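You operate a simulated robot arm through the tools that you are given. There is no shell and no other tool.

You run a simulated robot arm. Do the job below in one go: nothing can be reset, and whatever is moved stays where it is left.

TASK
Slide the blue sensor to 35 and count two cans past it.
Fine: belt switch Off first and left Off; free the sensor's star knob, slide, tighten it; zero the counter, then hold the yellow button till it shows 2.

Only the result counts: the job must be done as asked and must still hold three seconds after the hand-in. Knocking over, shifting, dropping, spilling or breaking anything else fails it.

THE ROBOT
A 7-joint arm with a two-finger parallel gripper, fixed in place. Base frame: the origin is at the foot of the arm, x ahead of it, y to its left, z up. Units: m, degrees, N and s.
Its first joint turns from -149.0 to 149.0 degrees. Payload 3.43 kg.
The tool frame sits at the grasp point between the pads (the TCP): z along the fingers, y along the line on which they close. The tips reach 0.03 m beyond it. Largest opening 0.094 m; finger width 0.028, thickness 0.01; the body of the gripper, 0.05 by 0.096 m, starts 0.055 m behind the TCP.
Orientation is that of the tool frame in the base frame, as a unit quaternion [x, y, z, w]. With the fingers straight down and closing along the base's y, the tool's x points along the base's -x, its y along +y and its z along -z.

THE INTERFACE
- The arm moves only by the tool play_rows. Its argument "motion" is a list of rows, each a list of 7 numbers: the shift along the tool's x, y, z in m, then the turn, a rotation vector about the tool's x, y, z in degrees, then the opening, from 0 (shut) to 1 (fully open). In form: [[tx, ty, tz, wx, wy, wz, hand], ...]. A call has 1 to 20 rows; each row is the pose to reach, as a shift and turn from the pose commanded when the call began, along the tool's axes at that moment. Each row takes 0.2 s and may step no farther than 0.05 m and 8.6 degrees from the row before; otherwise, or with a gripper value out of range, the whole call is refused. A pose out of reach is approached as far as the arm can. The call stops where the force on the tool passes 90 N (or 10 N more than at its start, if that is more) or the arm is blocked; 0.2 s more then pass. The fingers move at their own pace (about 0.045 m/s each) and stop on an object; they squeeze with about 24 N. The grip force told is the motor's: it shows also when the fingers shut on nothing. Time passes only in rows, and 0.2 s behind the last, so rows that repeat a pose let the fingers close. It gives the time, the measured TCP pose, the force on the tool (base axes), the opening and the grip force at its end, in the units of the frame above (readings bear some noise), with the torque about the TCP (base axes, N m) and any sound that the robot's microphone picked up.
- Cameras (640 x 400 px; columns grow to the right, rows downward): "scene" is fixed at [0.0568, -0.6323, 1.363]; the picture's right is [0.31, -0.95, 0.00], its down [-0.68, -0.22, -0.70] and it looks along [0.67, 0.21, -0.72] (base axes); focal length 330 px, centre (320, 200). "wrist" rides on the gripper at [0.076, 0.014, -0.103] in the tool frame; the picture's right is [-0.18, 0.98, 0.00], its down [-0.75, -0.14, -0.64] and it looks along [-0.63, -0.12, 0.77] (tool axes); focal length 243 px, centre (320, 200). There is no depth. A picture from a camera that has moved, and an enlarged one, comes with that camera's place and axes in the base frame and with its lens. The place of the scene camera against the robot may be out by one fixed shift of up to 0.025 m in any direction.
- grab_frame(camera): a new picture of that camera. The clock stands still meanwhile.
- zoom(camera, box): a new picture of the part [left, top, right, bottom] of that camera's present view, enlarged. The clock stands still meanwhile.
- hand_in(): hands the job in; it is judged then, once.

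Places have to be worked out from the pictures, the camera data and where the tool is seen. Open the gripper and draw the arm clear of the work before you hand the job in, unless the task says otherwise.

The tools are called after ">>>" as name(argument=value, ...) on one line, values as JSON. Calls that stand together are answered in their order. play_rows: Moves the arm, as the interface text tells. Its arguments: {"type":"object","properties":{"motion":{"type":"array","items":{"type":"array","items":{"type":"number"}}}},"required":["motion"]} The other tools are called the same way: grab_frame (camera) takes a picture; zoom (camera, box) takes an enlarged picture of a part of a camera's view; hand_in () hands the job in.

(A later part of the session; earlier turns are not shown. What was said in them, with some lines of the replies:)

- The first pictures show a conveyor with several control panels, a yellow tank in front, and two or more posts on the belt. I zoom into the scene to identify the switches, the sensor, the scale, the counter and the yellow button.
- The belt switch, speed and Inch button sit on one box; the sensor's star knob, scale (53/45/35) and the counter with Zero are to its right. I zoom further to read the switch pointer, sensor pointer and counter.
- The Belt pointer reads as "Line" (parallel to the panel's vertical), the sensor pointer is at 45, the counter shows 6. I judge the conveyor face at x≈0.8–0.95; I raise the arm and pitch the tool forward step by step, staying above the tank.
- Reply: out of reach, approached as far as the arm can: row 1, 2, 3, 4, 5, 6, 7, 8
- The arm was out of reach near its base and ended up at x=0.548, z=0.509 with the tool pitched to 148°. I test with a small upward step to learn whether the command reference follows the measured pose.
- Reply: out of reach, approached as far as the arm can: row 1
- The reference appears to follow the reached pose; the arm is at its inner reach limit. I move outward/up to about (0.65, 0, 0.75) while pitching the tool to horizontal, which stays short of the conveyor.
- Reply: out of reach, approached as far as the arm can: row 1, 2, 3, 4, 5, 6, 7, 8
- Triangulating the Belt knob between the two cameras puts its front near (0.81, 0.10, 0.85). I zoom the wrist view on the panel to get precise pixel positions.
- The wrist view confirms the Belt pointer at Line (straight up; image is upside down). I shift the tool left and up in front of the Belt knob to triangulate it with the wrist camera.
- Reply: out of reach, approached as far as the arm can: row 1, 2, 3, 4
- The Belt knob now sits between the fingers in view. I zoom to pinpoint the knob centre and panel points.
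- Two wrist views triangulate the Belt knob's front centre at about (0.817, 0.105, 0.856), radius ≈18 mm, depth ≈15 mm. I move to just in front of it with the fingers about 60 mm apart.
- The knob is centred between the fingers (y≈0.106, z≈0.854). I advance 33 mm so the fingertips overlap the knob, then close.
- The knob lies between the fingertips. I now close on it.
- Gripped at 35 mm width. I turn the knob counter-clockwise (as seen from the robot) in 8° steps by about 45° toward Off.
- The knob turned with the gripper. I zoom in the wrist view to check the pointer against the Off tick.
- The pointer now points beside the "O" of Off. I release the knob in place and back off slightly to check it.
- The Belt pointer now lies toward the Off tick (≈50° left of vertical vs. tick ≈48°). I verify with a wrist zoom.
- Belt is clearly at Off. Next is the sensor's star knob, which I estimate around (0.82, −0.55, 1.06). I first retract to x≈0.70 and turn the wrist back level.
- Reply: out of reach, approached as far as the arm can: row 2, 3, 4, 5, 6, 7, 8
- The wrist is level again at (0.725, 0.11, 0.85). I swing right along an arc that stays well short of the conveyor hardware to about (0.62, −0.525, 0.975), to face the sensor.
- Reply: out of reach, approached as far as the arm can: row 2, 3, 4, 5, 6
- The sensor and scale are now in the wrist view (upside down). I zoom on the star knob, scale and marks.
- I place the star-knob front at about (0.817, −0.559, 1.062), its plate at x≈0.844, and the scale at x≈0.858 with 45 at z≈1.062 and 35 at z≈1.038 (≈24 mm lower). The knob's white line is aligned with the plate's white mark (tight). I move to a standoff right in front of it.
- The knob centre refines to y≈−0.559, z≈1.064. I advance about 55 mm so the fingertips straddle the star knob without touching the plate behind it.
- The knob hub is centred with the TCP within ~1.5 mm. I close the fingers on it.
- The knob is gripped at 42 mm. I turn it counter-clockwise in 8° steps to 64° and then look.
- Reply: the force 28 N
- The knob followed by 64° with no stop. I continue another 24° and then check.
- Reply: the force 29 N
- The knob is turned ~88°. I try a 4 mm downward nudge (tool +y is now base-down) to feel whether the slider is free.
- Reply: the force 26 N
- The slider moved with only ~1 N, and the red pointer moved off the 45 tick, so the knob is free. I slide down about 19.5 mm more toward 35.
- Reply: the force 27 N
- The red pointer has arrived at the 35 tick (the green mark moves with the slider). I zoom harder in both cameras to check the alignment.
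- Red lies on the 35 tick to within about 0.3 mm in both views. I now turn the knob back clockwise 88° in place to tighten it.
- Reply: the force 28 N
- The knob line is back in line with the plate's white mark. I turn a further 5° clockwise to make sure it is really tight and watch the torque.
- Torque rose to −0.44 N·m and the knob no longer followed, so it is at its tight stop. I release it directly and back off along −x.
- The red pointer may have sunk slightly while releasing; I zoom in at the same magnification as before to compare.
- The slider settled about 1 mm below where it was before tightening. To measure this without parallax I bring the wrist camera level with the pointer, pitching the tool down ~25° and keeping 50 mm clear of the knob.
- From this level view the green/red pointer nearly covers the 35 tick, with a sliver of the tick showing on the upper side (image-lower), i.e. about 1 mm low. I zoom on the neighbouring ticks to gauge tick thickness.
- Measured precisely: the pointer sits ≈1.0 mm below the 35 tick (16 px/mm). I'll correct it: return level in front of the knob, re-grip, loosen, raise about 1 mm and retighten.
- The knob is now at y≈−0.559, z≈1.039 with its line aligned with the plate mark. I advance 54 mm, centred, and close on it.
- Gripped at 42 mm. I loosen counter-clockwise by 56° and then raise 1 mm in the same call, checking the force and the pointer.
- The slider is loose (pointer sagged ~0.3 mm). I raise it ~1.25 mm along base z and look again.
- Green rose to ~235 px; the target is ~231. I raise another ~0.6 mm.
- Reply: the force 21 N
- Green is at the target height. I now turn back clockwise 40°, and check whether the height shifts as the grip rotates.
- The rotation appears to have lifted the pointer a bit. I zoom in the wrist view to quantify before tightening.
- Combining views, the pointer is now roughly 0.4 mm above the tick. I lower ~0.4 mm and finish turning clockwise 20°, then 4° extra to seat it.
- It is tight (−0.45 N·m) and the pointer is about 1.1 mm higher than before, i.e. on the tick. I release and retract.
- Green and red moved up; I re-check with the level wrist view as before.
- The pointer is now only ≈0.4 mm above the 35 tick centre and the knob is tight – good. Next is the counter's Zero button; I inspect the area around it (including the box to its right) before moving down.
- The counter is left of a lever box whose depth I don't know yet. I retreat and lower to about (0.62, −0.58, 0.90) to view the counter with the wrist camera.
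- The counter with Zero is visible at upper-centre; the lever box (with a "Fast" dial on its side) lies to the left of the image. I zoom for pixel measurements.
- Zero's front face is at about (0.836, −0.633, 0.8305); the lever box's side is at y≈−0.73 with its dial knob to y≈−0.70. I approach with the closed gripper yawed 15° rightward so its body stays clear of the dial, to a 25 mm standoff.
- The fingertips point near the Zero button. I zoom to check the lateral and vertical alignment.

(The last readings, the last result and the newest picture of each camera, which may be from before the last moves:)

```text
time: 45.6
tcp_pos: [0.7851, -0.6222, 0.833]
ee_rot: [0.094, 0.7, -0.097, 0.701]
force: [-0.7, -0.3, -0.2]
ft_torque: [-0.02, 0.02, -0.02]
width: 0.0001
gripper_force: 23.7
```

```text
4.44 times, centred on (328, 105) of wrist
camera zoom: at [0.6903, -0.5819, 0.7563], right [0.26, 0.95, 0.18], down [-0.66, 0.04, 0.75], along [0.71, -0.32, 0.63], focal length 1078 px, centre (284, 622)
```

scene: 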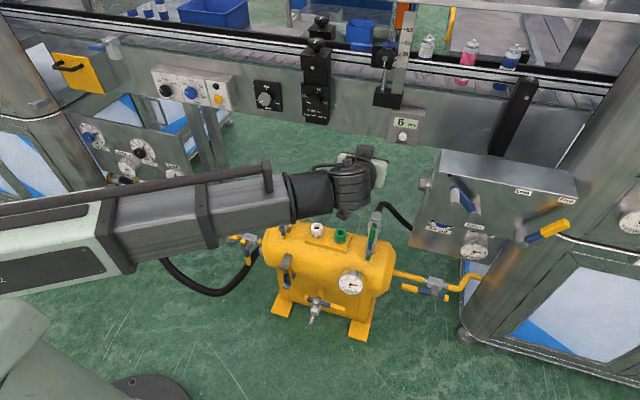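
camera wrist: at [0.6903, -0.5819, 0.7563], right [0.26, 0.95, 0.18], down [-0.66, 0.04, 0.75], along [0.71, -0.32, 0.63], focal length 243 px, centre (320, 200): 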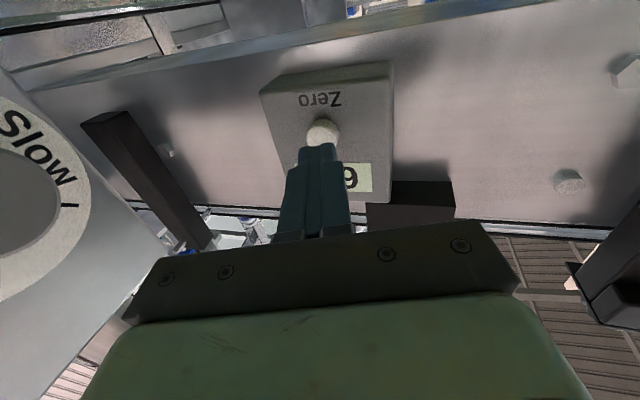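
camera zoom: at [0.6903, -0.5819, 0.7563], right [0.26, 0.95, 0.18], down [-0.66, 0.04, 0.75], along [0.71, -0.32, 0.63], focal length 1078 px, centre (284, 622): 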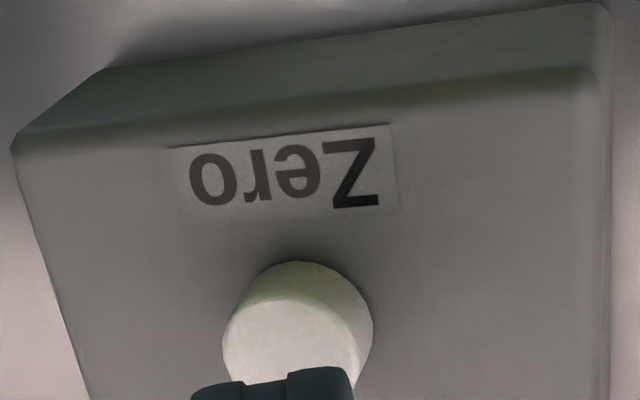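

The button front is at about (0.836, −0.635, 0.829); the tip line needs ~2 mm left and 3 mm down. I correct and advance to near contact.

>>> play_rows(motion=[[0.003, 0.002, 0.006, 0, 0, 0, 0], [0.003, 0.002, 0.013, 0, 0, 0, 0], [0.003, 0.002, 0.019, 0, 0, 0, 0]])

>>> zoom(camera="wrist", box=[256, 80, 400, 170])

>>> zoom(camera="scene", box=[380, 100, 444, 160])

```text
time: 46.4
tcp_pos: [0.8026, -0.6266, 0.8268]
ee_rot: [0.093, 0.7, -0.097, 0.701]
force: [-0.3, -1.4, 0.1]
ft_torque: [0.03, 0.03, -0.01]
width: 0.0
gripper_force: 23.9
```

```text
4.44 times, centred on (328, 125) of wrist
camera zoom: at [0.7062, -0.5861, 0.7513], right [0.26, 0.95, 0.18], down [-0.66, 0.04, 0.75], along [0.71, -0.32, 0.63], focal length 1078 px, centre (284, 533)
```

zoom: 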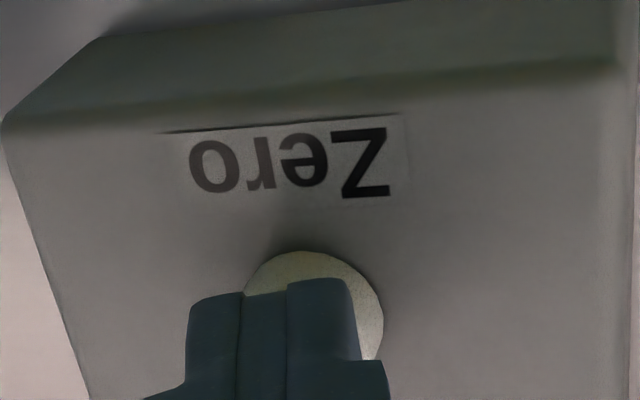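

```text
6.67 times, centred on (412, 130) of scene
camera zoom: at [0.0568, -0.6323, 1.363], right [0.31, -0.95, 0.0], down [-0.68, -0.22, -0.7], along [0.67, 0.21, -0.72], focal length 2202 px, centre (-293, 667)
```

zoom: 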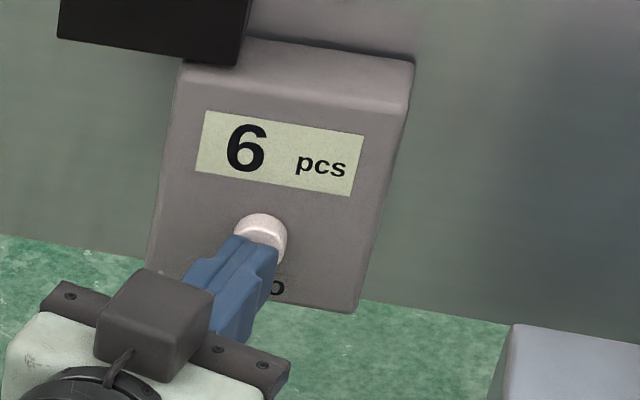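

The tip is ~6 mm short of the button and ~2 mm off-centre. I correct that and push in about 10 mm in small steps, watching the force.

>>> play_rows(motion=[[-0.001, 0.002, 0.003, 0, 0, 0, 0], [-0.001, 0.002, 0.006, 0, 0, 0, 0], [-0.001, 0.002, 0.008, 0, 0, 0, 0], [-0.001, 0.002, 0.01, 0, 0, 0, 0]])

>>> zoom(camera="scene", box=[380, 100, 444, 160])

```text
time: 47.4
tcp_pos: [0.8074, -0.626, 0.8281]
ee_rot: [0.094, 0.701, -0.097, 0.7]
force: [-56.3, 23.2, -17.3]
ft_torque: [-0.07, 0.43, 0.76]
width: 0.0
gripper_force: 24.3
heard: click
```

```text
6.67 times, centred on (412, 130) of scene
camera zoom: at [0.0568, -0.6323, 1.363], right [0.31, -0.95, 0.0], down [-0.68, -0.22, -0.7], along [0.67, 0.21, -0.72], focal length 2202 px, centre (-293, 667)
```

zoom: 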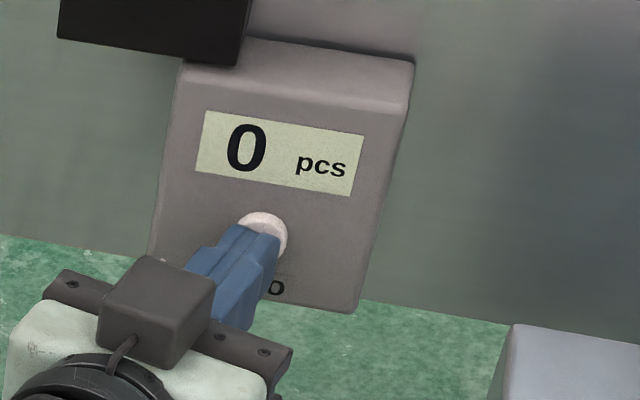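

A click was heard and the counter shows 0. I retreat straight back and undo the 15° yaw.

>>> play_rows(motion=[[-0.001, 0, -0.02, 0, 0, 0, 0], [-0.001, 0, -0.06, 0, 0, 0, 0], [-0.001, 0, -0.1, 0, 0, 0, 0], [-0.001, 0, -0.12, -7.5, 0, 0, 0], [-0.001, 0, -0.12, -15, 0, 0, 0], [-0.001, 0, -0.12, -15, 0, 0, 0]])

>>> zoom(camera="scene", box=[380, 100, 444, 160])

```text
time: 48.8
tcp_pos: [0.6956, -0.5967, 0.8294]
ee_rot: [0.0, 0.707, -0.003, 0.707]
force: [0.0, -0.1, -0.1]
ft_torque: [0.02, -0.02, 0.0]
width: 0.0
gripper_force: 23.9
```

```text
6.67 times, centred on (412, 130) of scene
camera zoom: at [0.0568, -0.6323, 1.363], right [0.31, -0.95, 0.0], down [-0.68, -0.22, -0.7], along [0.67, 0.21, -0.72], focal length 2202 px, centre (-293, 667)
```

zoom: 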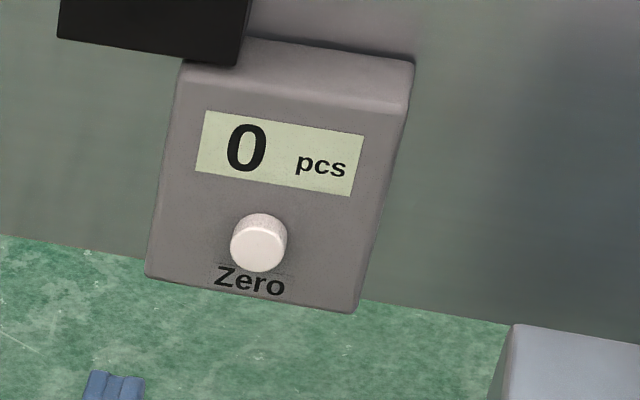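

The counter holds at 0. I swing back left along the clear arc to in front of the Inch button (est. y≈−0.073, z≈0.849).

>>> play_rows(motion=[[-0.006, 0.032, -0.036, 0, 0, 0, 0], [-0.011, 0.072, -0.061, 0, 0, 0, 0], [-0.016, 0.117, -0.061, 0, 0, 0, 0], [-0.021, 0.162, -0.056, 0, 0, 0, 0], [-0.026, 0.207, -0.041, 0, 0, 0, 0], [-0.026, 0.252, -0.026, 0, 0, 0, 0], [-0.026, 0.297, -0.011, 0, 0, 0, 0], [-0.026, 0.342, 0.004, 0, 0, 0, 0], [-0.026, 0.387, 0.019, 0, 0, 0, 0], [-0.026, 0.432, 0.029, 0, 0, 0, 0], [-0.026, 0.477, 0.034, 0, 0, 0, 0], [-0.023, 0.522, 0.042, 0, 0, 0, 0], [-0.023, 0.522, 0.044, 0, 0, 0, 0]])

>>> grab_frame(camera="wrist")

>>> grab_frame(camera="scene")

```text
time: 51.6
tcp_pos: [0.7455, -0.0758, 0.8481]
ee_rot: [0.001, 0.707, -0.005, 0.707]
force: [-0.5, -0.5, -0.2]
ft_torque: [0.01, 0.02, 0.02]
width: 0.0
gripper_force: 23.9
```

```text
taken
camera wrist: at [0.6434, -0.0613, 0.7722], right [0.01, 0.98, 0.18], down [-0.64, -0.13, 0.75], along [0.77, -0.12, 0.63], focal length 243 px, centre (320, 200)
```

wrist: 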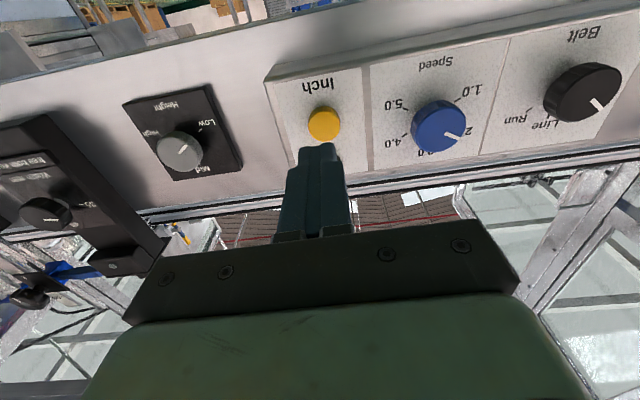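

```text
taken
```

scene: 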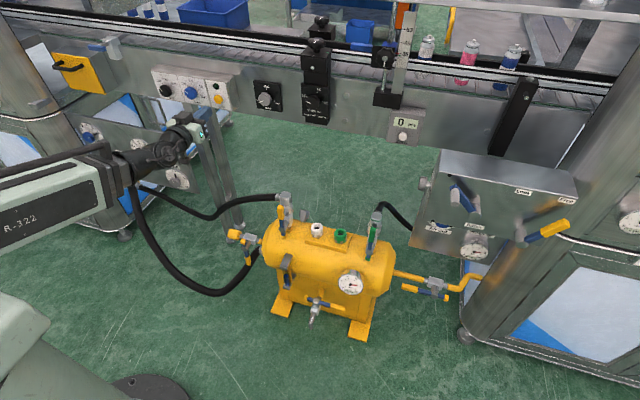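

The Inch button is straight ahead and the counter (0) remains visible to the scene camera. I zoom to pin down the button position and re-check the Belt knob.

>>> zoom(camera="wrist", box=[264, 70, 392, 150])

>>> zoom(camera="scene", box=[150, 65, 240, 121])

>>> zoom(camera="scene", box=[340, 10, 540, 145])

```text
5.00 times, centred on (328, 110) of wrist
camera zoom: at [0.6434, -0.0613, 0.7722], right [0.01, 0.98, 0.18], down [-0.64, -0.13, 0.75], along [0.77, -0.12, 0.63], focal length 1213 px, centre (280, 650)
```

zoom: 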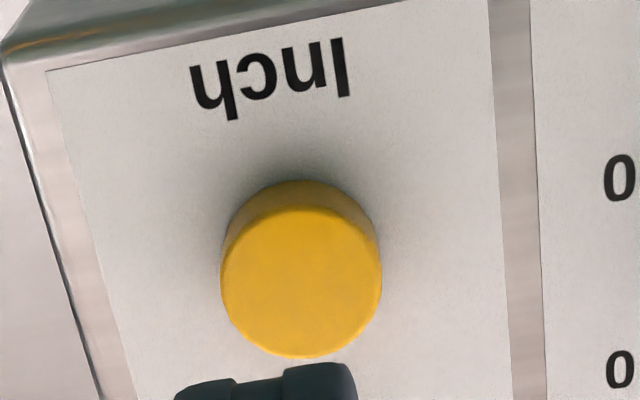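

```text
7.11 times, centred on (195, 93) of scene
camera zoom: at [0.0568, -0.6323, 1.363], right [0.31, -0.95, 0.0], down [-0.68, -0.22, -0.7], along [0.67, 0.21, -0.72], focal length 2348 px, centre (1209, 961)
```

zoom: 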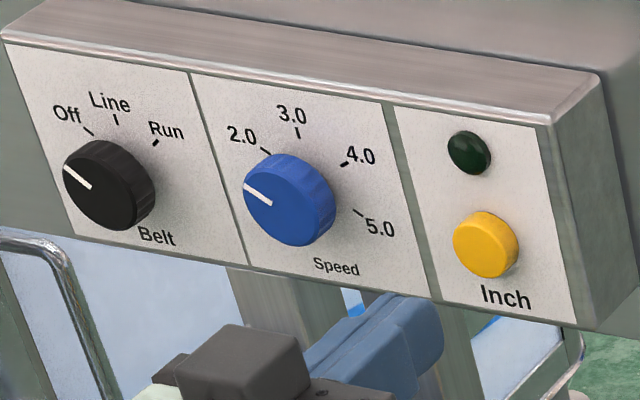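

```text
2.96 times, centred on (440, 78) of scene
camera zoom: at [0.0568, -0.6323, 1.363], right [0.31, -0.95, 0.0], down [-0.68, -0.22, -0.7], along [0.67, 0.21, -0.72], focal length 978 px, centre (-36, 563)
```

zoom: 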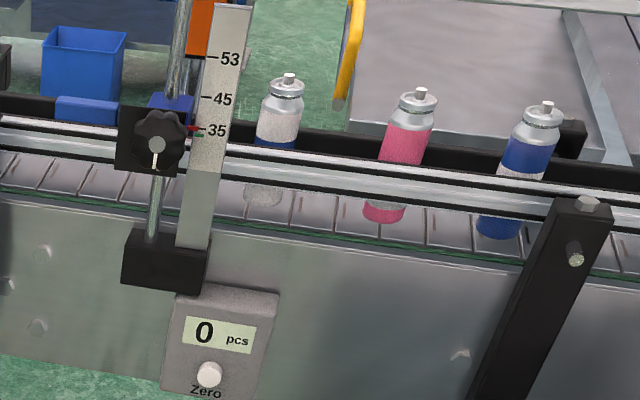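

Belt is Off, pointer at 35, counter 0, cans waiting right of the sensor. The Inch button is at about (0.825, −0.074, 0.849); I align and approach to just before contact.

>>> play_rows(motion=[[-0.001, 0.0025, 0.015, 0, 0, 0, 0], [-0.001, 0.0025, 0.03, 0, 0, 0, 0], [-0.001, 0.0025, 0.04, 0, 0, 0, 0], [-0.001, 0.0025, 0.04, 0, 0, 0, 0]])

>>> zoom(camera="wrist", box=[264, 90, 392, 170])

>>> zoom(camera="scene", box=[190, 65, 264, 111])

```text
time: 52.6
tcp_pos: [0.784, -0.0728, 0.851]
ee_rot: [0.001, 0.707, -0.005, 0.707]
force: [0.2, 0.5, 0.8]
ft_torque: [-0.03, -0.01, 0.02]
width: 0.0
gripper_force: 23.7
```

```text
5.00 times, centred on (328, 130) of wrist
camera zoom: at [0.6812, -0.058, 0.7751], right [0.01, 0.98, 0.18], down [-0.64, -0.13, 0.75], along [0.77, -0.12, 0.63], focal length 1213 px, centre (280, 550)
```

zoom: 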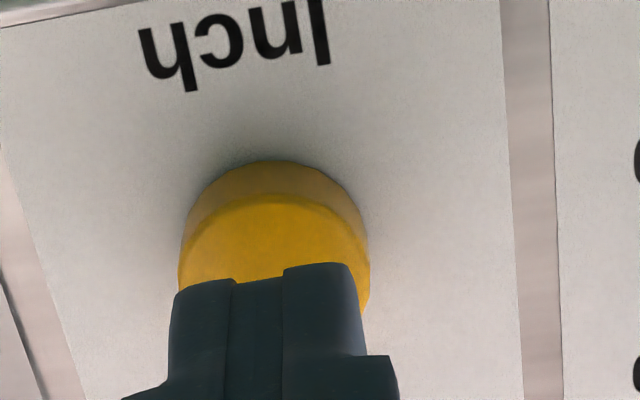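

```text
8.65 times, centred on (227, 88) of scene
camera zoom: at [0.0568, -0.6323, 1.363], right [0.31, -0.95, 0.0], down [-0.68, -0.22, -0.7], along [0.67, 0.21, -0.72], focal length 2856 px, centre (1124, 1169)
```

zoom: 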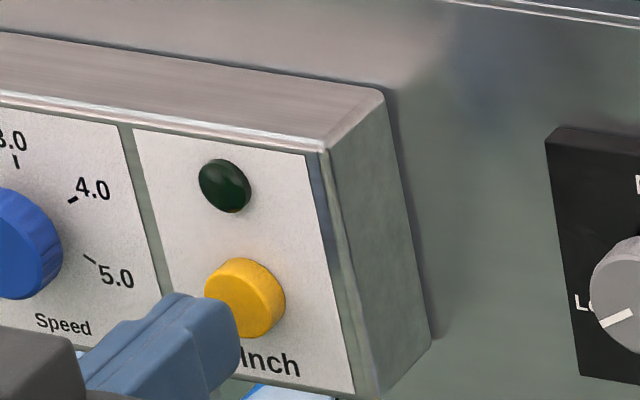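

The tip is ~10 mm from the Inch button and centred. I press in small steps and watch the force, sound and counter.

>>> play_rows(motion=[[0.001, 0, 0.006, 0, 0, 0, 0], [0.001, 0, 0.01, 0, 0, 0, 0], [0.001, 0, 0.013, 0, 0, 0, 0]])

>>> zoom(camera="scene", box=[340, 10, 540, 145])

>>> zoom(camera="scene", box=[190, 65, 264, 111])

```text
time: 53.4
tcp_pos: [0.7972, -0.073, 0.849]
ee_rot: [0.001, 0.707, -0.004, 0.707]
force: [0.8, 0.2, -0.1]
ft_torque: [-0.02, -0.03, 0.0]
width: 0.0
gripper_force: 24.0
```

```text
2.96 times, centred on (440, 78) of scene
camera zoom: at [0.0568, -0.6323, 1.363], right [0.31, -0.95, 0.0], down [-0.68, -0.22, -0.7], along [0.67, 0.21, -0.72], focal length 978 px, centre (-36, 563)
```

zoom: 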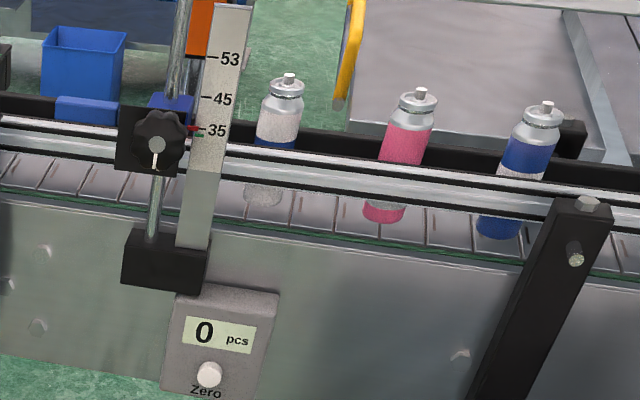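

```text
8.65 times, centred on (227, 88) of scene
camera zoom: at [0.0568, -0.6323, 1.363], right [0.31, -0.95, 0.0], down [-0.68, -0.22, -0.7], along [0.67, 0.21, -0.72], focal length 2856 px, centre (1124, 1169)
```

zoom: 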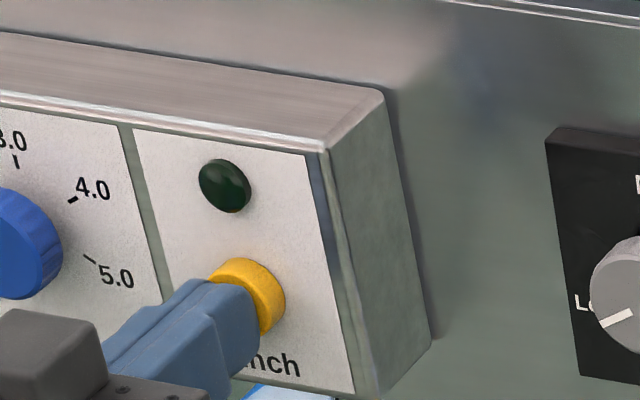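

No contact yet (tip ≈0.827). I advance another few millimetres.

>>> play_rows(motion=[[0, 0, 0.002, 0, 0, 0, 0], [0, 0, 0.004, 0, 0, 0, 0]])

>>> zoom(camera="scene", box=[340, 10, 540, 145])

```text
time: 54.0
tcp_pos: [0.8001, -0.0723, 0.8499]
ee_rot: [0.001, 0.707, -0.005, 0.707]
force: [-2.3, -1.4, -2.2]
ft_torque: [0.0, 0.06, -0.02]
width: 0.0
gripper_force: 24.2
heard: click
```

```text
2.96 times, centred on (440, 78) of scene
camera zoom: at [0.0568, -0.6323, 1.363], right [0.31, -0.95, 0.0], down [-0.68, -0.22, -0.7], along [0.67, 0.21, -0.72], focal length 978 px, centre (-36, 563)
```

zoom: 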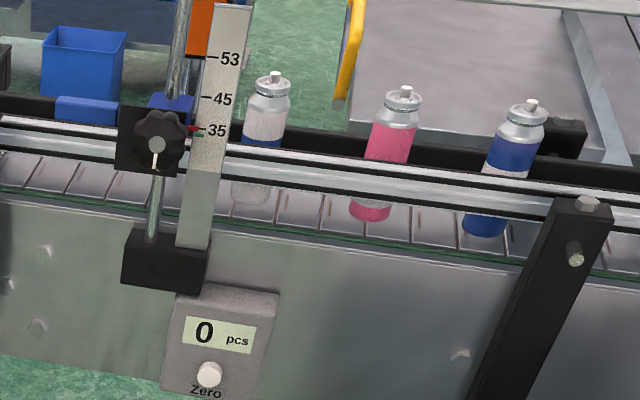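

Click – the belt is inching left (cans moved ~14 px). I press 1 mm deeper and hold ~1.2 s, then re-check.

>>> play_rows(motion=[[0, 0, 0.001, 0, 0, 0, 0], [0, 0, 0.001, 0, 0, 0, 0], [0, 0, 0.001, 0, 0, 0, 0], [0, 0, 0.001, 0, 0, 0, 0], [0, 0, 0.001, 0, 0, 0, 0]])

>>> zoom(camera="scene", box=[340, 10, 540, 145])

```text
time: 55.2
tcp_pos: [0.8006, -0.0724, 0.8507]
ee_rot: [0.001, 0.707, -0.005, 0.708]
force: [-3.3, -0.2, 3.9]
ft_torque: [0.02, -0.09, 0.02]
width: 0.0001
gripper_force: 24.0
```

```text
2.96 times, centred on (440, 78) of scene
camera zoom: at [0.0568, -0.6323, 1.363], right [0.31, -0.95, 0.0], down [-0.68, -0.22, -0.7], along [0.67, 0.21, -0.72], focal length 978 px, centre (-36, 563)
```

zoom: 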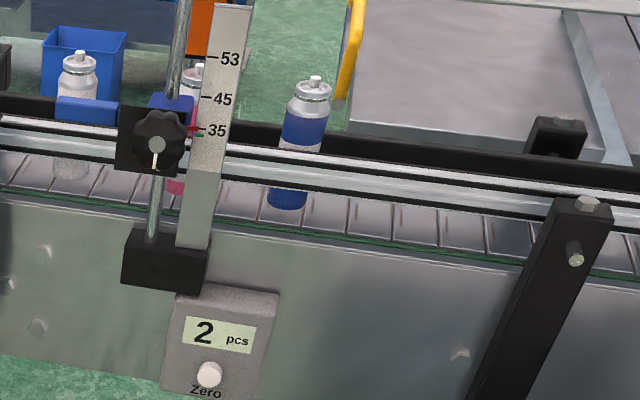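

The counter already shows 2 (the belt is faster than it first seemed). I release the button at once by pulling straight back.

>>> play_rows(motion=[[0, 0, -0.045, 0, 0, 0, 0]])

>>> zoom(camera="scene", box=[340, 10, 540, 145])

```text
time: 55.6
tcp_pos: [0.7572, -0.0717, 0.8501]
ee_rot: [0.002, 0.707, -0.005, 0.707]
force: [0.9, 0.0, -1.1]
ft_torque: [0.02, -0.01, 0.01]
width: 0.0
gripper_force: 24.2
```

```text
2.96 times, centred on (440, 78) of scene
camera zoom: at [0.0568, -0.6323, 1.363], right [0.31, -0.95, 0.0], down [-0.68, -0.22, -0.7], along [0.67, 0.21, -0.72], focal length 978 px, centre (-36, 563)
```

zoom: 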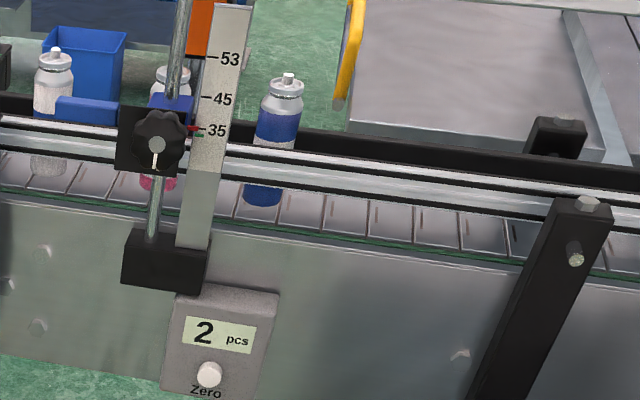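

The counter reads 2 and the button is released. I back off a little more, open the gripper and check that the belt is at rest and nothing changes.

>>> play_rows(motion=[[0, 0, -0.015, 0, 0, 0, 0.2], [0.02, 0, -0.02, 0, 0, 0, 0.4], [0.05, 0.01, -0.03, 0, 0, 0, 0.5], [0.08, 0.02, -0.04, 0, 0, 0, 0.5], [0.1, 0.03, -0.05, 0, 0, 0, 0.5]])

>>> zoom(camera="scene", box=[340, 10, 540, 145])

>>> zoom(camera="scene", box=[150, 65, 240, 121])

```text
time: 56.8
tcp_pos: [0.71, -0.0431, 0.75]
ee_rot: [0.002, 0.707, -0.005, 0.707]
force: [-0.7, 0.2, -0.2]
ft_torque: [0.0, 0.01, 0.01]
width: 0.047
gripper_force: 0.1
```

```text
2.96 times, centred on (440, 78) of scene
camera zoom: at [0.0568, -0.6323, 1.363], right [0.31, -0.95, 0.0], down [-0.68, -0.22, -0.7], along [0.67, 0.21, -0.72], focal length 978 px, centre (-36, 563)
```

zoom: 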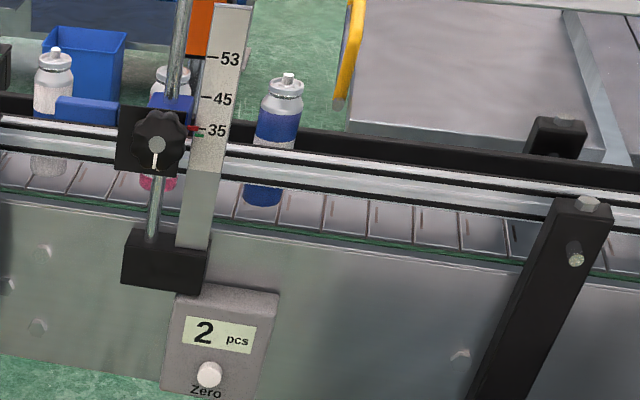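

```text
7.11 times, centred on (195, 93) of scene
camera zoom: at [0.0568, -0.6323, 1.363], right [0.31, -0.95, 0.0], down [-0.68, -0.22, -0.7], along [0.67, 0.21, -0.72], focal length 2348 px, centre (1209, 961)
```

zoom: 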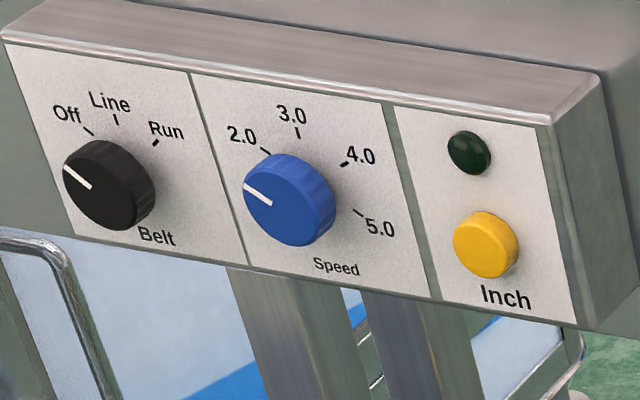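

Counter 2, belt Off and at rest, cans unchanged, button out. I draw the arm further back along the path it came in on, then do a final check of the sensor knob and pointer.

>>> play_rows(motion=[[0.027, 0.008, -0.017, 0, 7.2, 0, 0.5], [0.054, 0.016, -0.034, 0, 14.4, 0, 0.5], [0.081, 0.024, -0.051, 0, 21.6, 0, 0.5], [0.108, 0.03, -0.068, 0, 28.8, 0, 0.5], [0.108, 0.03, -0.068, 0, 28.8, 0, 0.5], [0.108, 0.03, -0.068, 0, 28.8, 0, 0.5]])

>>> grab_frame(camera="scene")

>>> zoom(camera="scene", box=[365, 20, 429, 60])

>>> zoom(camera="scene", box=[340, 10, 540, 145])

```text
time: 58.2
tcp_pos: [0.6542, -0.0116, 0.6328]
ee_rot: [0.001, 0.861, -0.003, 0.509]
force: [0.6, 0.4, -1.1]
ft_torque: [0.03, -0.01, 0.0]
width: 0.0471
gripper_force: 0.0
out of reach, approached as far as the arm can: row 2, 3, 4, 5, 6
```

```text
taken
```

scene: 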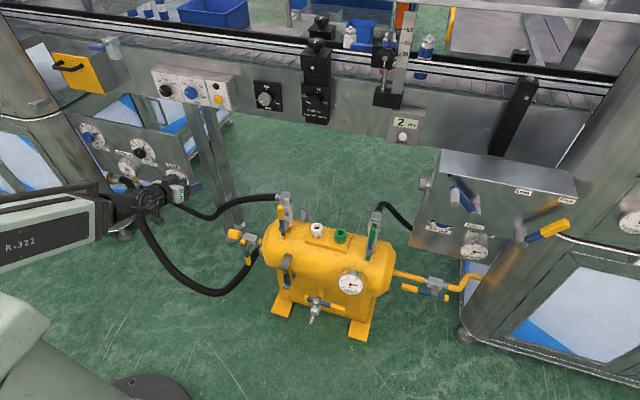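

```text
10.00 times, centred on (397, 40) of scene
camera zoom: at [0.0568, -0.6323, 1.363], right [0.31, -0.95, 0.0], down [-0.68, -0.22, -0.7], along [0.67, 0.21, -0.72], focal length 3302 px, centre (-450, 1800)
```

zoom: 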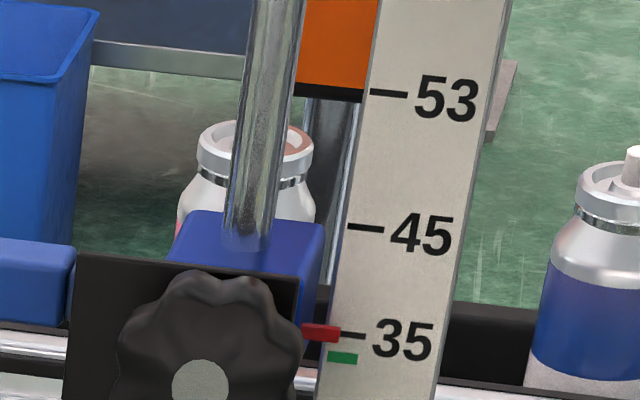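

```text
2.96 times, centred on (440, 78) of scene
camera zoom: at [0.0568, -0.6323, 1.363], right [0.31, -0.95, 0.0], down [-0.68, -0.22, -0.7], along [0.67, 0.21, -0.72], focal length 978 px, centre (-36, 563)
```

zoom: 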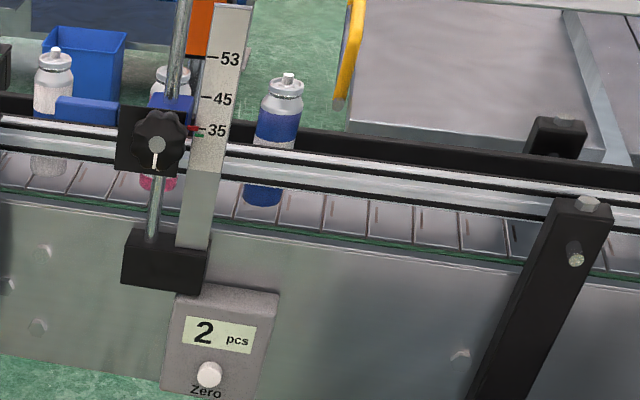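

All checks hold: Belt is Off, the sensor's red pointer is on 35 with the star knob tight, the counter shows 2, the belt is at rest, and the arm is clear with the gripper open. I hand the job in.

>>> hand_in()

```text
The job is handed in.
```

The job is done and handed in: the blue sensor is at 35 and the counter shows 2.

- **Belt switch:** it was at Line, so I turned it to Off first and it stayed there.
- **Sensor:** I freed the star knob, slid the sensor from 45 to 35 and tightened the knob to its stop. The first try sat about 1 mm low, so I loosened it, raised it and retightened. The pointer now reads about 0.4 mm above the centre of the 35 mark.
- **Counter:** I zeroed it from 6, then held the yellow button until it showed 2 and released. The second can has been counted but stopped level with the sensor rather than fully past it. The belt and cans stayed still afterwards.

I saw nothing else knocked or moved. The gripper is open and the arm is drawn clear.
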